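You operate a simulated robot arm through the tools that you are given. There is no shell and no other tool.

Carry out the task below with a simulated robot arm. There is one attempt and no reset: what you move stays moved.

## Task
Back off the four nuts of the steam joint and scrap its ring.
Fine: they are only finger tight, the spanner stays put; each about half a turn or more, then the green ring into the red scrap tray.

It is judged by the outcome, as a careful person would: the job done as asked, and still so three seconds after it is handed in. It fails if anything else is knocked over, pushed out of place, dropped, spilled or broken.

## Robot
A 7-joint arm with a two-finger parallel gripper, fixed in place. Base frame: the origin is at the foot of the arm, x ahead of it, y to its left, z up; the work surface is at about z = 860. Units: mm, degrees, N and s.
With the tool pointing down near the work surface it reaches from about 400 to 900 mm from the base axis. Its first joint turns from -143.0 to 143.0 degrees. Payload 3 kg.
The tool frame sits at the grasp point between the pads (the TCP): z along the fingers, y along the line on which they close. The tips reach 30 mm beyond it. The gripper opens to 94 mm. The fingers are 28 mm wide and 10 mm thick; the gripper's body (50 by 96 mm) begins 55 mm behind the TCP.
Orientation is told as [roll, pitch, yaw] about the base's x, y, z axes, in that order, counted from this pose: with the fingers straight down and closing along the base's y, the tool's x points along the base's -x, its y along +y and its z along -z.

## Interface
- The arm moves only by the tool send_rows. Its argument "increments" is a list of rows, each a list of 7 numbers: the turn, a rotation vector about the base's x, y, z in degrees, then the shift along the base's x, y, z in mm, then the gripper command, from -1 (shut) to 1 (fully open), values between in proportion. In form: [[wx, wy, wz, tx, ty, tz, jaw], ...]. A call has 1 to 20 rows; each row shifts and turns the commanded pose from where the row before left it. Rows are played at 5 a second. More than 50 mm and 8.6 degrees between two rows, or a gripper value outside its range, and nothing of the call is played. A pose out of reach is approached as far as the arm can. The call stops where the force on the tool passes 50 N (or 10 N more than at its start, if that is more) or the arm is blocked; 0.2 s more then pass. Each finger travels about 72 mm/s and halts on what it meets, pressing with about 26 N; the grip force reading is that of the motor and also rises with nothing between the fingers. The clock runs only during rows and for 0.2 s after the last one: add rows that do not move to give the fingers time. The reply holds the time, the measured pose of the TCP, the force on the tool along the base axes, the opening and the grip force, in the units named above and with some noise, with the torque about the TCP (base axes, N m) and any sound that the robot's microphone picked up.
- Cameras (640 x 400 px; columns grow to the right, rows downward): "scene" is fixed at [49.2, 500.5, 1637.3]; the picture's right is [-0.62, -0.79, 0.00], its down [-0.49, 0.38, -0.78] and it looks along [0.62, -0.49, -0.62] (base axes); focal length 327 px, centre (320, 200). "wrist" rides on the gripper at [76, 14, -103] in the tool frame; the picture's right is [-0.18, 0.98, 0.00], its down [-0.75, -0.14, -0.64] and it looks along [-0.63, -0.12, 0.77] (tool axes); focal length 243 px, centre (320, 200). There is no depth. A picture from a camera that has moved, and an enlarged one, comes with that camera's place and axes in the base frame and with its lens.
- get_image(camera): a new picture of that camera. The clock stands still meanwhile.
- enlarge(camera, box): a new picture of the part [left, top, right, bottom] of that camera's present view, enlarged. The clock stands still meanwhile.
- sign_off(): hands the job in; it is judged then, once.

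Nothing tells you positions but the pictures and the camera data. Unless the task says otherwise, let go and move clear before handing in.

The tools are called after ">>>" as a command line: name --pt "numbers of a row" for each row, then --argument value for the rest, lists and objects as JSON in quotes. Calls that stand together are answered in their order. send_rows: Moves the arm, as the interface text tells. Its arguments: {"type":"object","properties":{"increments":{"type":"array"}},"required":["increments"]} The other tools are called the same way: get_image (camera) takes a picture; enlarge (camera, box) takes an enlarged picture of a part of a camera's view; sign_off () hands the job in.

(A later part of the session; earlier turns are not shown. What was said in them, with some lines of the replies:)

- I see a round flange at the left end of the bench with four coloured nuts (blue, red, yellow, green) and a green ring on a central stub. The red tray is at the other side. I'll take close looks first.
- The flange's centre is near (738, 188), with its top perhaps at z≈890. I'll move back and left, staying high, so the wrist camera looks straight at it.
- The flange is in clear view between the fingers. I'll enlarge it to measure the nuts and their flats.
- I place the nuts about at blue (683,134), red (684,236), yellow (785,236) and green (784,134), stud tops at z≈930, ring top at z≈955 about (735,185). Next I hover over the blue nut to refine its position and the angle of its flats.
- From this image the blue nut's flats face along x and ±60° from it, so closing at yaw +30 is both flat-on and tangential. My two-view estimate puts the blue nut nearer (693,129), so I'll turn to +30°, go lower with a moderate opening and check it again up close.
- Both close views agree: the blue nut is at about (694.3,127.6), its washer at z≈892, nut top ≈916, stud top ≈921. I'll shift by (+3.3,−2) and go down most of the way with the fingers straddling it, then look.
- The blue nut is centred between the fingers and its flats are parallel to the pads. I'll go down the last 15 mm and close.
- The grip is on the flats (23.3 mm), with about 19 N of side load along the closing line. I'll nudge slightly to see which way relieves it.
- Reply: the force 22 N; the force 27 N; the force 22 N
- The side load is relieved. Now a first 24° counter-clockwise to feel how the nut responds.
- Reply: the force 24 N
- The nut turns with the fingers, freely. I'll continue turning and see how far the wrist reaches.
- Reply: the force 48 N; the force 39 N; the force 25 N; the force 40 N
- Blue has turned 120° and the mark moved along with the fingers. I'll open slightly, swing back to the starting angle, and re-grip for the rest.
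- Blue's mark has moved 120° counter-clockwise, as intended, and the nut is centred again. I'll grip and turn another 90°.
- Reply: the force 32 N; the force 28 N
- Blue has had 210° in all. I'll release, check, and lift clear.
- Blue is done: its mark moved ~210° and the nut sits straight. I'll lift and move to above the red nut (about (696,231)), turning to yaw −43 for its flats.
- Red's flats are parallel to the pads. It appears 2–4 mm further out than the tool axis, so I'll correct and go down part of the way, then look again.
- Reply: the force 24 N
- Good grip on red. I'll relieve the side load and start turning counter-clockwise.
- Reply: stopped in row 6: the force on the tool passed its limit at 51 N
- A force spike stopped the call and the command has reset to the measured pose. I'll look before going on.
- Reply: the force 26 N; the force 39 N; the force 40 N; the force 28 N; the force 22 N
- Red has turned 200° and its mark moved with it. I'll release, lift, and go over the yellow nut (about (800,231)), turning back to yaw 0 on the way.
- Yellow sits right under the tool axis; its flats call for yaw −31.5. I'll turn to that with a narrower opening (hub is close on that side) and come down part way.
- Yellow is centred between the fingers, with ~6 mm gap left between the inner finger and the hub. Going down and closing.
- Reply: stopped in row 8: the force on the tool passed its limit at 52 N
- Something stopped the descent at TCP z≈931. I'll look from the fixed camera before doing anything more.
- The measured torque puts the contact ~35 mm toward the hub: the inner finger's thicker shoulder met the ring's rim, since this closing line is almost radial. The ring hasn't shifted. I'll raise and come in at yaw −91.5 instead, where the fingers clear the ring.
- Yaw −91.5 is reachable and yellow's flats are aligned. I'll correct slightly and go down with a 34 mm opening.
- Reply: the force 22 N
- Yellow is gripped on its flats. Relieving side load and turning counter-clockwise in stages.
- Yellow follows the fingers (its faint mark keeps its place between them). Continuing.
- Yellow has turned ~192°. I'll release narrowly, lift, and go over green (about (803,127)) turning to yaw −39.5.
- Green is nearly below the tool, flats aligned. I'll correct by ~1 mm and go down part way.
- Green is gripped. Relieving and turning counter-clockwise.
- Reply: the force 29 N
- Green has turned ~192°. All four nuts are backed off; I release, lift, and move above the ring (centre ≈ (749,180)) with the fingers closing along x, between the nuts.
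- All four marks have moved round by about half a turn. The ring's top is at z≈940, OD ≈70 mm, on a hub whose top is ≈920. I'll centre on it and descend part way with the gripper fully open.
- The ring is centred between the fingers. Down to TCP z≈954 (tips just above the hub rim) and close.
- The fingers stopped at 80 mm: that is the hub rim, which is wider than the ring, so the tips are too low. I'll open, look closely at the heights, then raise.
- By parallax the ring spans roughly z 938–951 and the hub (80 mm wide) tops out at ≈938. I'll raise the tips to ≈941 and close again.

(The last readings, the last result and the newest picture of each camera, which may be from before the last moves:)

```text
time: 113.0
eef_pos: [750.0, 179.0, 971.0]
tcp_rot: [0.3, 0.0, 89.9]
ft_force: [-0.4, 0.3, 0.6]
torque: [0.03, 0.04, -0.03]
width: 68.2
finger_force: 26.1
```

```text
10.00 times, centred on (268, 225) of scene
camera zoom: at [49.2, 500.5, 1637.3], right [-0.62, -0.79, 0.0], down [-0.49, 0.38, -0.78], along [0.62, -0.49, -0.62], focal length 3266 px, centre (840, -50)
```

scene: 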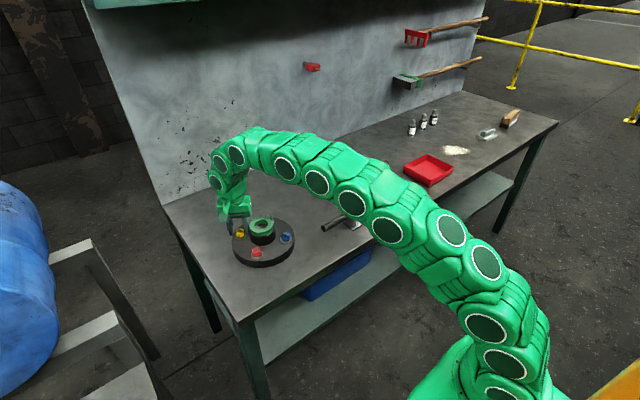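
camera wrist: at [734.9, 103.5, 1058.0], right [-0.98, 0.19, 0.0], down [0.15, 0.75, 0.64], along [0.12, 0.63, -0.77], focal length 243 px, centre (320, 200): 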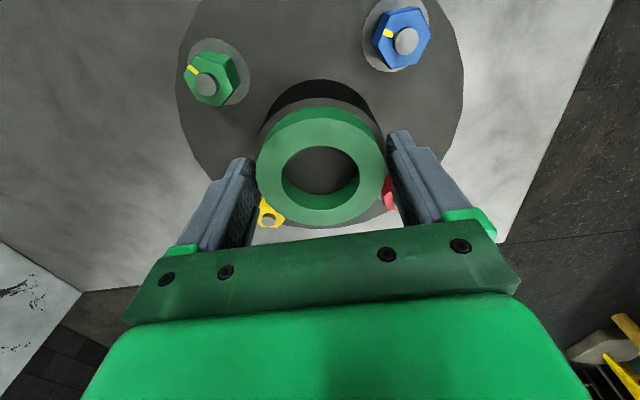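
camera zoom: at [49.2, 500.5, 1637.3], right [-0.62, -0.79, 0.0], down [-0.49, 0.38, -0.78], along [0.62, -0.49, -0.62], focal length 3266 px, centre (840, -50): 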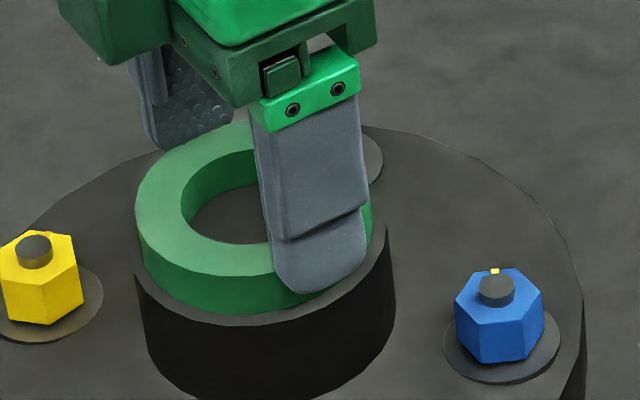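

The fingers now hold the ring itself (68 mm), with no contact on the hub. I'll firm the grip and lift a little to check.

>>> send_rows --pt "0 0 0 0 0 0 -1" --pt "0 0 0 0 0 0 -1" --pt "0 0 0 0 0 2 -1" --pt "0 0 0 0 0 4 -1" --pt "0 0 0 0 0 6 -1" --pt "0 0 0 0 0 8 -1" --pt "0 0 0 0 0 10 -1" --pt "0 0 0 0 0 0 -1"

>>> get_image --camera "wrist"

>>> enlarge --camera "scene" --box '[200, 180, 328, 260]'

```text
time: 114.8
eef_pos: [750.6, 177.7, 1002.0]
tcp_rot: [0.2, -0.1, 89.9]
ft_force: [-0.5, -0.5, -0.1]
torque: [-0.02, -0.04, 0.03]
width: 68.0
finger_force: 25.8
```

```text
taken
camera wrist: at [735.5, 103.6, 1104.6], right [-0.98, 0.19, 0.0], down [0.14, 0.75, 0.64], along [0.12, 0.63, -0.77], focal length 243 px, centre (320, 200)
```

wrist: 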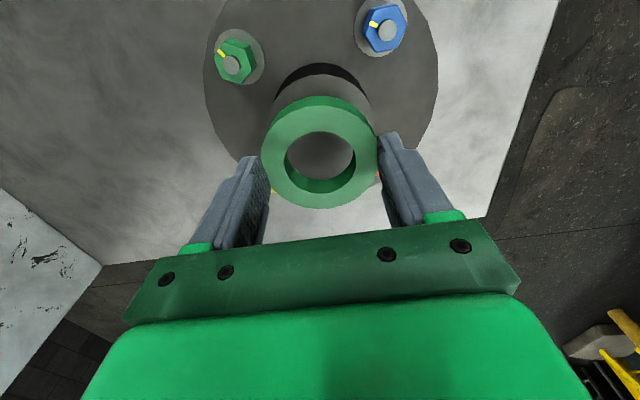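

```text
5.00 times, centred on (264, 220) of scene
camera zoom: at [49.2, 500.5, 1637.3], right [-0.62, -0.79, 0.0], down [-0.49, 0.38, -0.78], along [0.62, -0.49, -0.62], focal length 1633 px, centre (600, 100)
```

zoom: 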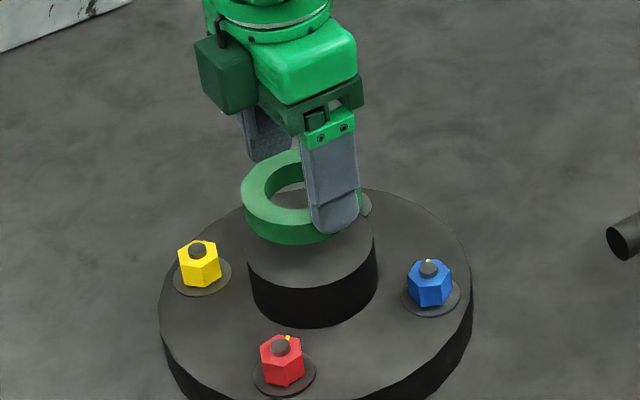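

The ring is lifted cleanly off the hub. I'll raise it to ≈1146 and carry it toward the tray (near (680,−597)), stopping just short for a look.

>>> send_rows --pt "0 0 0 0 0 24 -1" --pt "0 0 0 0 0 30 -1" --pt "0 0 0 0 0 30 -1" --pt "0 0 0 0 0 30 -1" --pt "0 0 0 0 0 30 -1"

>>> send_rows --pt "0 0 -5 -4 -20 0 -1" --pt "0 0 -5 -5 -34 0 -1" --pt "0 0 -5 -5 -38 0 -1" --pt "0 0 -5 -5 -38 0 -1" --pt "0 0 -5 -5 -38 0 -1" --pt "0 0 -5 -5 -38 0 -1" --pt "0 0 -5 -5 -38 0 -1" --pt "0 0 -5 -5 -38 0 -1" --pt "0 0 -5 -5 -38 0 -1" --pt "0 0 -5 -5 -38 0 -1" --pt "0 0 -5 -5 -38 0 -1" --pt "0 0 -5 -5 -38 0 -1" --pt "0 0 -5 -5 -38 0 -1" --pt "0 0 -5 -5 -38 0 -1" --pt "0 0 -5 -5 -38 0 -1" --pt "0 0 -5 -5 -30 0 -1" --pt "0 0 -5 -5 -20 0 -1" --pt "0 0 -5 -5 -14 0 -1" --pt "0 0 0 0 0 0 -1"

>>> get_image --camera "wrist"

>>> get_image --camera "scene"

```text
time: 116.0
eef_pos: [749.5, 178.0, 1145.1]
tcp_rot: [0.3, -0.1, 89.9]
ft_force: [-1.1, 0.8, -0.7]
torque: [-0.01, 0.01, -0.05]
width: 67.9
finger_force: 25.9
```

```text
time: 120.0
eef_pos: [661.6, -433.2, 1145.4]
tcp_rot: [0.2, -0.1, -0.1]
ft_force: [0.3, 0.1, -0.8]
torque: [0.02, 0.01, 0.01]
width: 67.7
finger_force: 25.9
```

```text
taken
camera wrist: at [584.3, -418.6, 1248.2], right [0.19, 0.98, 0.0], down [0.75, -0.15, 0.64], along [0.63, -0.12, -0.77], focal length 243 px, centre (320, 200)
```

wrist: 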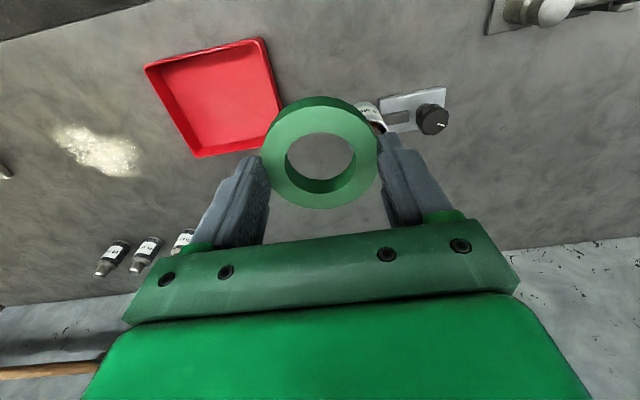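

```text
taken
```

scene: 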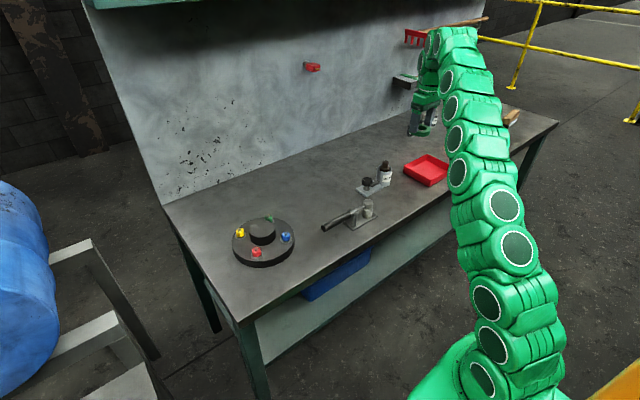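

The tray spans about x 612–752, y −662 to −497. I'll move above (662,−578), which keeps fingers and ring well inside the walls.

>>> send_rows --pt "0 0 0 0 -25 0 -1" --pt "0 0 0 0 -35 0 -1" --pt "0 0 0 0 -35 0 -1" --pt "0 0 0 0 -30 0 -1" --pt "0 0 0 0 -20 0 -1" --pt "0 0 0 0 0 -30 -1" --pt "0 0 0 0 0 -40 -1" --pt "0 0 0 0 0 -40 -1" --pt "0 0 0 0 0 -25 -1" --pt "0 0 0 0 0 0 -1"

>>> get_image --camera "wrist"

>>> enlarge --camera "scene" --box '[350, 80, 510, 200]'

```text
time: 122.2
eef_pos: [655.8, -485.9, 996.7]
tcp_rot: [0.3, -0.1, 0.0]
ft_force: [0.8, 0.1, -0.3]
torque: [-0.01, -0.01, -0.05]
width: 67.6
finger_force: 26.0
out of reach, approached as far as the arm can: row 2, 3, 4, 5
```

```text
taken
camera wrist: at [578.3, -469.8, 1099.7], right [0.19, 0.98, 0.0], down [0.75, -0.14, 0.64], along [0.63, -0.12, -0.77], focal length 243 px, centre (320, 200)
```

wrist: 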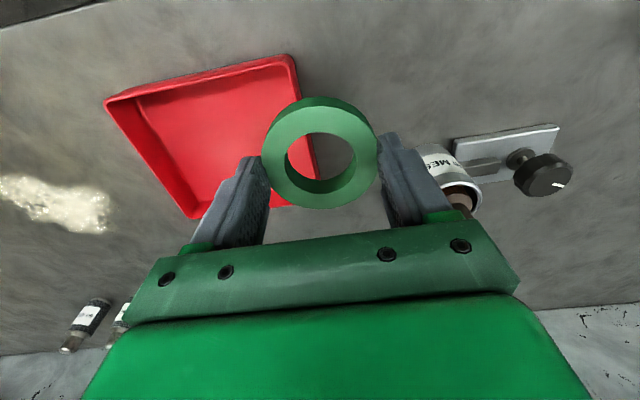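

```text
3.33 times, centred on (430, 140) of scene
camera zoom: at [49.2, 500.5, 1637.3], right [-0.62, -0.79, 0.0], down [-0.49, 0.38, -0.78], along [0.62, -0.49, -0.62], focal length 1089 px, centre (-47, 400)
```

zoom: 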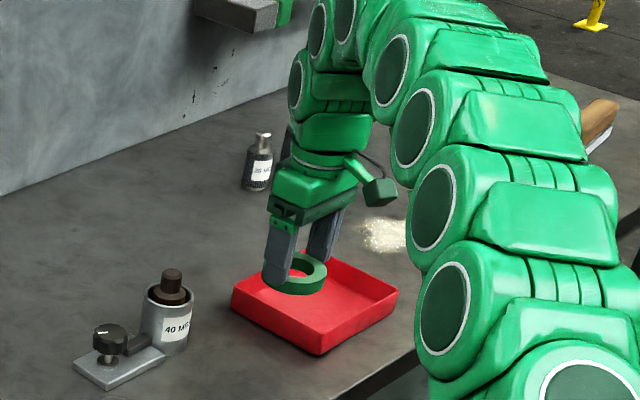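

At the higher height that point was out of reach; lower down it should be reachable. I'll move on in −y at this height.

>>> send_rows --pt "0 0 0 0 -25 0 -1" --pt "0 0 0 0 -30 0 -1" --pt "0 0 0 0 -20 0 -1" --pt "0 0 0 0 -10 0 -1" --pt "0 0 0 0 0 0 -1"

>>> get_image --camera "wrist"

```text
time: 123.4
eef_pos: [654.8, -571.1, 995.4]
tcp_rot: [0.2, 0.0, 0.0]
ft_force: [0.8, -0.2, -0.1]
torque: [-0.01, 0.0, 0.03]
width: 67.7
finger_force: 26.2
```

```text
taken
camera wrist: at [577.9, -555.1, 1099.3], right [0.19, 0.98, 0.0], down [0.75, -0.14, 0.64], along [0.63, -0.12, -0.77], focal length 243 px, centre (320, 200)
```

wrist: 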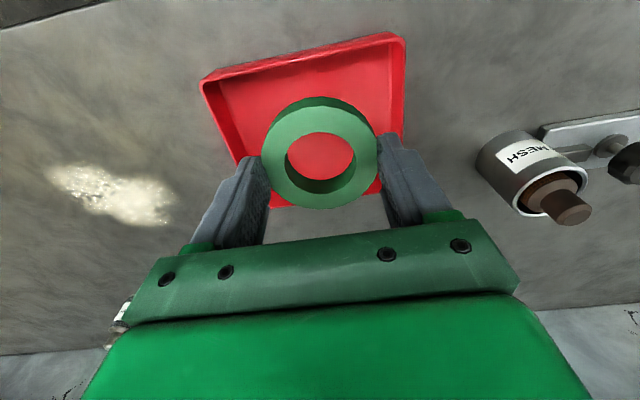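

I'm above the tray. Descending, with a small shift away from the near wall.

>>> send_rows --pt "0 0 0 4 0 -15 -1" --pt "0 0 0 4 0 -20 -1" --pt "0 0 0 0 0 -20 -1" --pt "0 0 0 0 0 -15 -1" --pt "0 0 0 0 0 -10 -1" --pt "0 0 0 0 0 0 -1"

>>> get_image --camera "wrist"

>>> enlarge --camera "scene" --box '[390, 110, 470, 200]'

```text
time: 124.8
eef_pos: [664.1, -570.4, 916.6]
tcp_rot: [0.2, -0.3, -0.1]
ft_force: [-0.2, 0.8, 0.1]
torque: [0.01, -0.02, -0.01]
width: 67.2
finger_force: 25.7
```

```text
taken
camera wrist: at [585.5, -554.3, 1019.5], right [0.19, 0.98, 0.0], down [0.75, -0.14, 0.64], along [0.63, -0.12, -0.77], focal length 243 px, centre (320, 200)
```

wrist: 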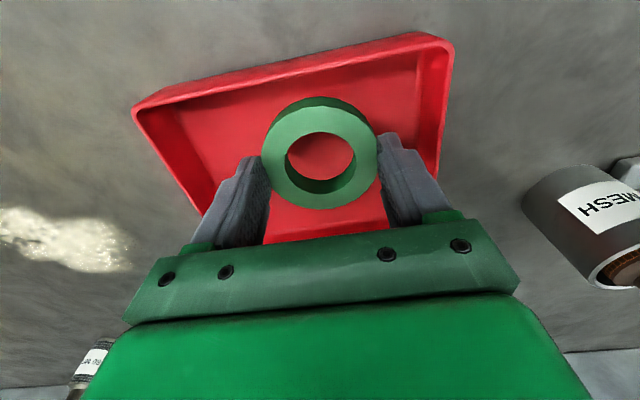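

```text
4.44 times, centred on (430, 155) of scene
camera zoom: at [49.2, 500.5, 1637.3], right [-0.62, -0.79, 0.0], down [-0.49, 0.38, -0.78], along [0.62, -0.49, -0.62], focal length 1452 px, centre (-169, 400)
```

zoom: 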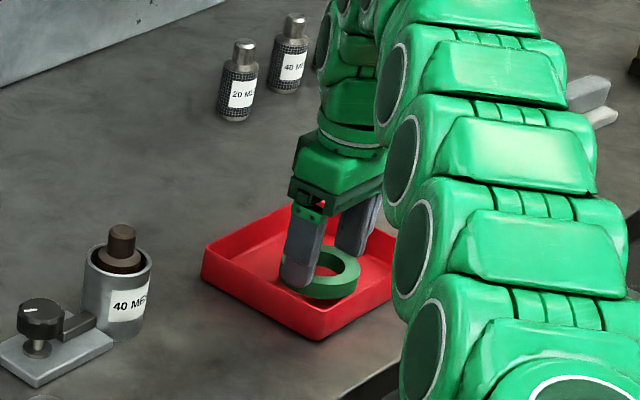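

The ring is inside the tray walls, about 18 mm above the floor. Lowering gently until it touches.

>>> send_rows --pt "0 0 0 0 0 -5 -1" --pt "0 0 0 0 0 -5 -1" --pt "0 0 0 0 0 -3 -1" --pt "0 0 0 0 0 0 -1"

>>> send_rows --pt "0 0 0 0 0 -1 -1" --pt "0 0 0 0 0 -1 -1" --pt "0 0 0 0 0 0 -1"

```text
time: 125.8
eef_pos: [662.7, -570.4, 904.3]
tcp_rot: [0.1, -0.2, -0.1]
ft_force: [-7.7, 7.9, 20.3]
torque: [-0.07, 0.21, -0.18]
width: 67.2
finger_force: 26.2
```

```text
time: 126.6
eef_pos: [663.3, -570.1, 902.0]
tcp_rot: [0.2, -0.4, -0.2]
ft_force: [-2.0, 4.5, 39.4]
torque: [0.13, -0.02, -0.36]
width: 67.3
finger_force: 25.9
```

The ring is on the tray floor. I'll ease off, open modestly, and check before lifting.

>>> send_rows --pt "0 0 0 0 0 1.5 -1" --pt "0 0 0 0 0 1 -1" --pt "0 0 0 0 0 0 0.5" --pt "0 0 0 0 0 0 0.65" --pt "0 0 0 0 0 0 0.65" --pt "0 0 0 0 0 0 0.65"

>>> get_image --camera "wrist"

```text
time: 128.0
eef_pos: [663.8, -570.8, 903.8]
tcp_rot: [0.2, -0.1, -0.1]
ft_force: [-0.1, -0.3, 0.6]
torque: [-0.02, 0.03, 0.0]
width: 77.5
finger_force: 0.1
```

```text
taken
camera wrist: at [585.9, -555.2, 1007.2], right [0.19, 0.98, 0.0], down [0.75, -0.14, 0.64], along [0.63, -0.12, -0.77], focal length 243 px, centre (320, 200)
```

wrist: 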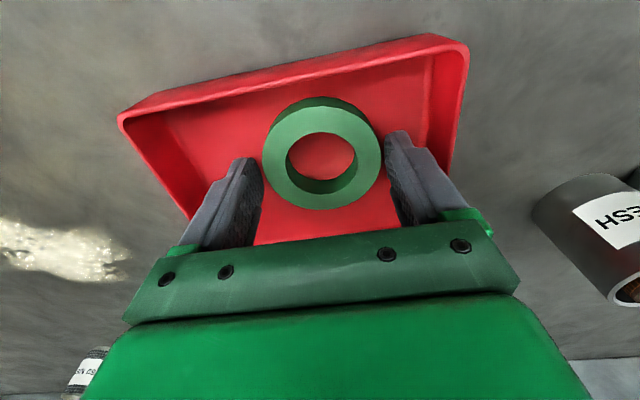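

The ring is free and flat on the tray floor. Lifting straight up, then moving back clear.

>>> send_rows --pt "0 0 0 0 0 8 0.65" --pt "0 0 0 0 0 15 0.65" --pt "0 0 0 0 0 20 0.65" --pt "0 0 0 0 0 25 0.65" --pt "0 0 0 0 0 30 0.65" --pt "0 0 0 -5 20 20 0.65" --pt "0 0 0 -10 40 20 0.65" --pt "0 0 0 -10 40 20 0.65" --pt "0 0 0 -10 45 20 0.65" --pt "0 0 0 -10 45 20 0.65" --pt "0 0 0 -10 45 0 0.65" --pt "0 0 0 -10 45 0 0.65" --pt "0 0 0 0 0 0 0.65"

>>> get_image --camera "scene"

>>> enlarge --camera "scene" --box '[220, 200, 310, 280]'

>>> enlarge --camera "scene" --box '[310, 90, 490, 240]'

>>> get_image --camera "wrist"

```text
refused: row 9 steps farther than a row can; nothing moved
```

```text
taken
```

scene: 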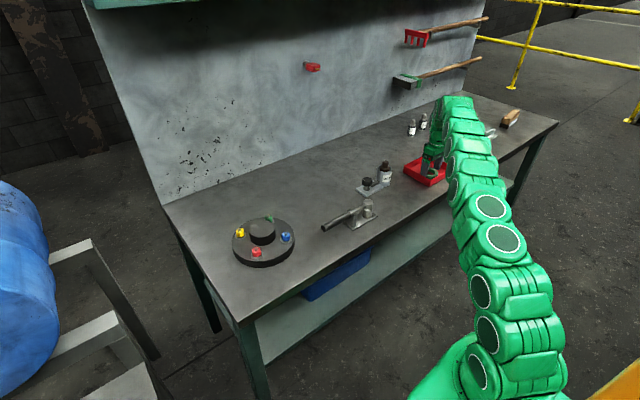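

```text
5.00 times, centred on (265, 240) of scene
camera zoom: at [49.2, 500.5, 1637.3], right [-0.62, -0.79, 0.0], down [-0.49, 0.38, -0.78], along [0.62, -0.49, -0.62], focal length 1633 px, centre (595, 0)
```

zoom: 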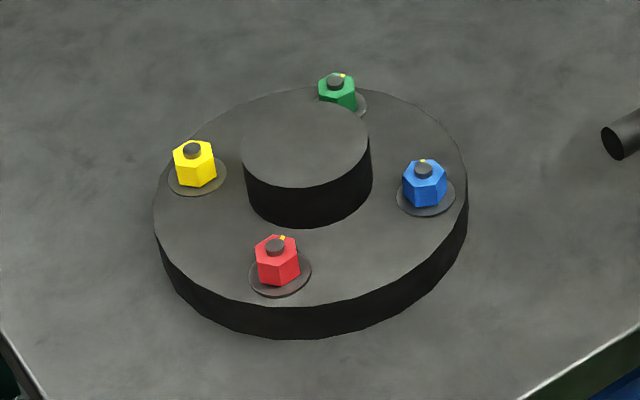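

```text
2.67 times, centred on (400, 165) of scene
camera zoom: at [49.2, 500.5, 1637.3], right [-0.62, -0.79, 0.0], down [-0.49, 0.38, -0.78], along [0.62, -0.49, -0.62], focal length 871 px, centre (107, 293)
```

zoom: 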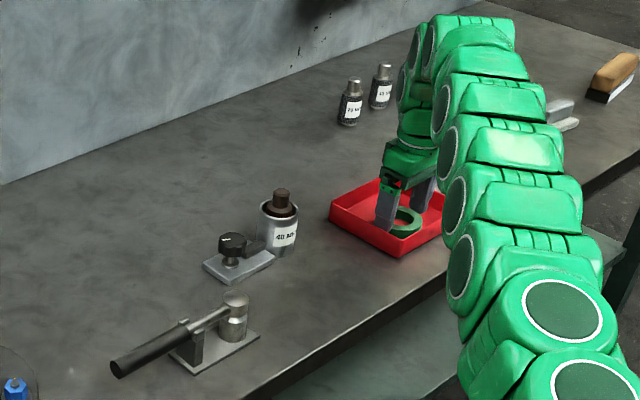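

```text
taken
camera wrist: at [585.9, -555.2, 1007.2], right [0.19, 0.98, 0.0], down [0.75, -0.14, 0.64], along [0.63, -0.12, -0.77], focal length 243 px, centre (320, 200)
```

wrist: 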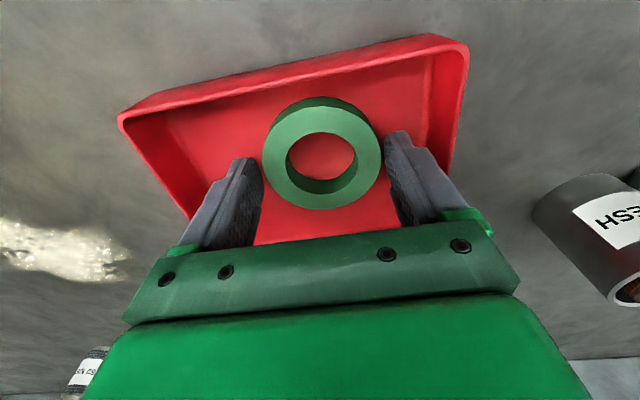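

One row was slightly too long, so nothing moved. I'll send the retreat with smaller steps.

>>> send_rows --pt "0 0 0 0 0 8 0.65" --pt "0 0 0 0 0 15 0.65" --pt "0 0 0 0 0 20 0.65" --pt "0 0 0 0 0 25 0.65" --pt "0 0 0 0 0 30 0.65" --pt "0 0 0 -5 20 20 0.65" --pt "0 0 0 -10 35 20 0.65" --pt "0 0 0 -10 35 20 0.65" --pt "0 0 0 -10 35 20 0.65" --pt "0 0 0 -10 35 20 0.65" --pt "0 0 0 -10 40 0 0.65" --pt "0 0 0 -10 40 0 0.65" --pt "0 0 0 -10 40 0 0.65" --pt "0 0 0 0 0 0 0.65"

>>> get_image --camera "scene"

>>> enlarge --camera "scene" --box '[310, 90, 490, 240]'

>>> get_image --camera "wrist"

```text
time: 131.0
eef_pos: [587.1, -288.1, 1103.2]
tcp_rot: [0.2, -0.3, 0.0]
ft_force: [0.4, -0.2, -1.1]
torque: [0.03, 0.0, 0.0]
width: 77.7
finger_force: 0.0
```

```text
taken
```

scene: 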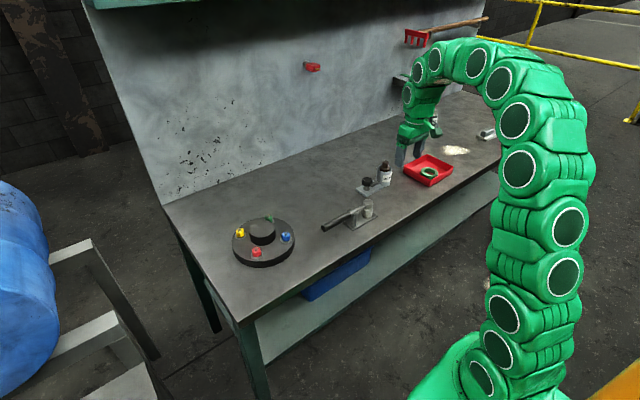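

```text
2.67 times, centred on (400, 165) of scene
camera zoom: at [49.2, 500.5, 1637.3], right [-0.62, -0.79, 0.0], down [-0.49, 0.38, -0.78], along [0.62, -0.49, -0.62], focal length 871 px, centre (107, 293)
```

zoom: 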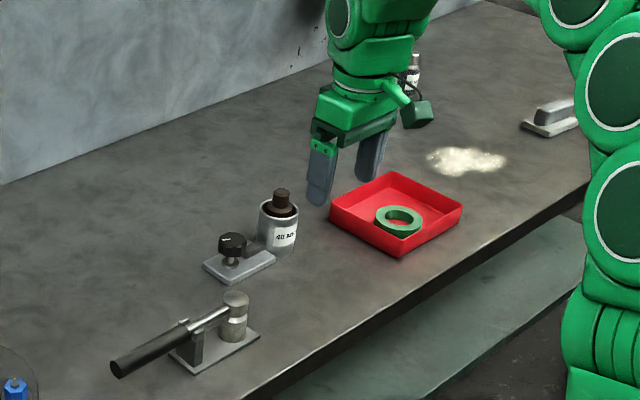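

```text
taken
camera wrist: at [510.7, -273.3, 1206.0], right [0.19, 0.98, 0.0], down [0.75, -0.14, 0.64], along [0.63, -0.12, -0.77], focal length 243 px, centre (320, 200)
```

wrist: 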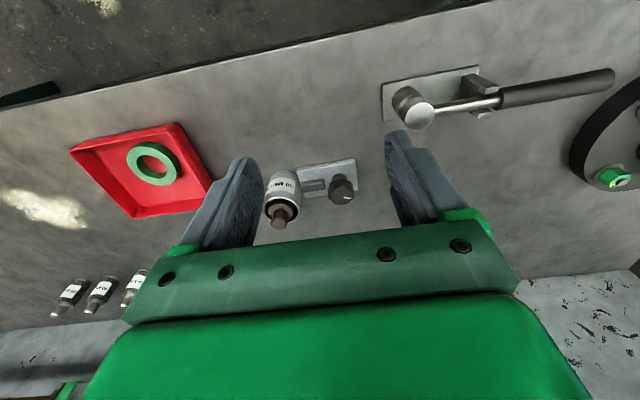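

The ring lies flat in the red tray. All four nuts are backed off about half a turn or slightly more, and the tray, bottles and spanner are where they were. The gripper is open and clear, so I'm handing in.

>>> sign_off

```text
The job is handed in.
```

The four nuts are backed off and the green ring is lying flat in the red scrap tray. The job is handed in; I haven't seen the verdict.

| Nut | Turned counter-clockwise |
|---|---|
| Blue | about 210° (two grips) |
| Red | about 200° |
| Yellow | about 192° |
| Green | about 192° |

- **Ring and hub contact:** while I was lining up on the yellow nut, a finger pressed on the ring's rim with about 52 N. On my first try at the ring, the fingers closed on the hub instead. Neither the ring nor the flange moved, as far as the pictures show.
- **Everything else:** the spanner, bottles and tray looked unmoved in the last pictures. The gripper was open and clear when I handed in.
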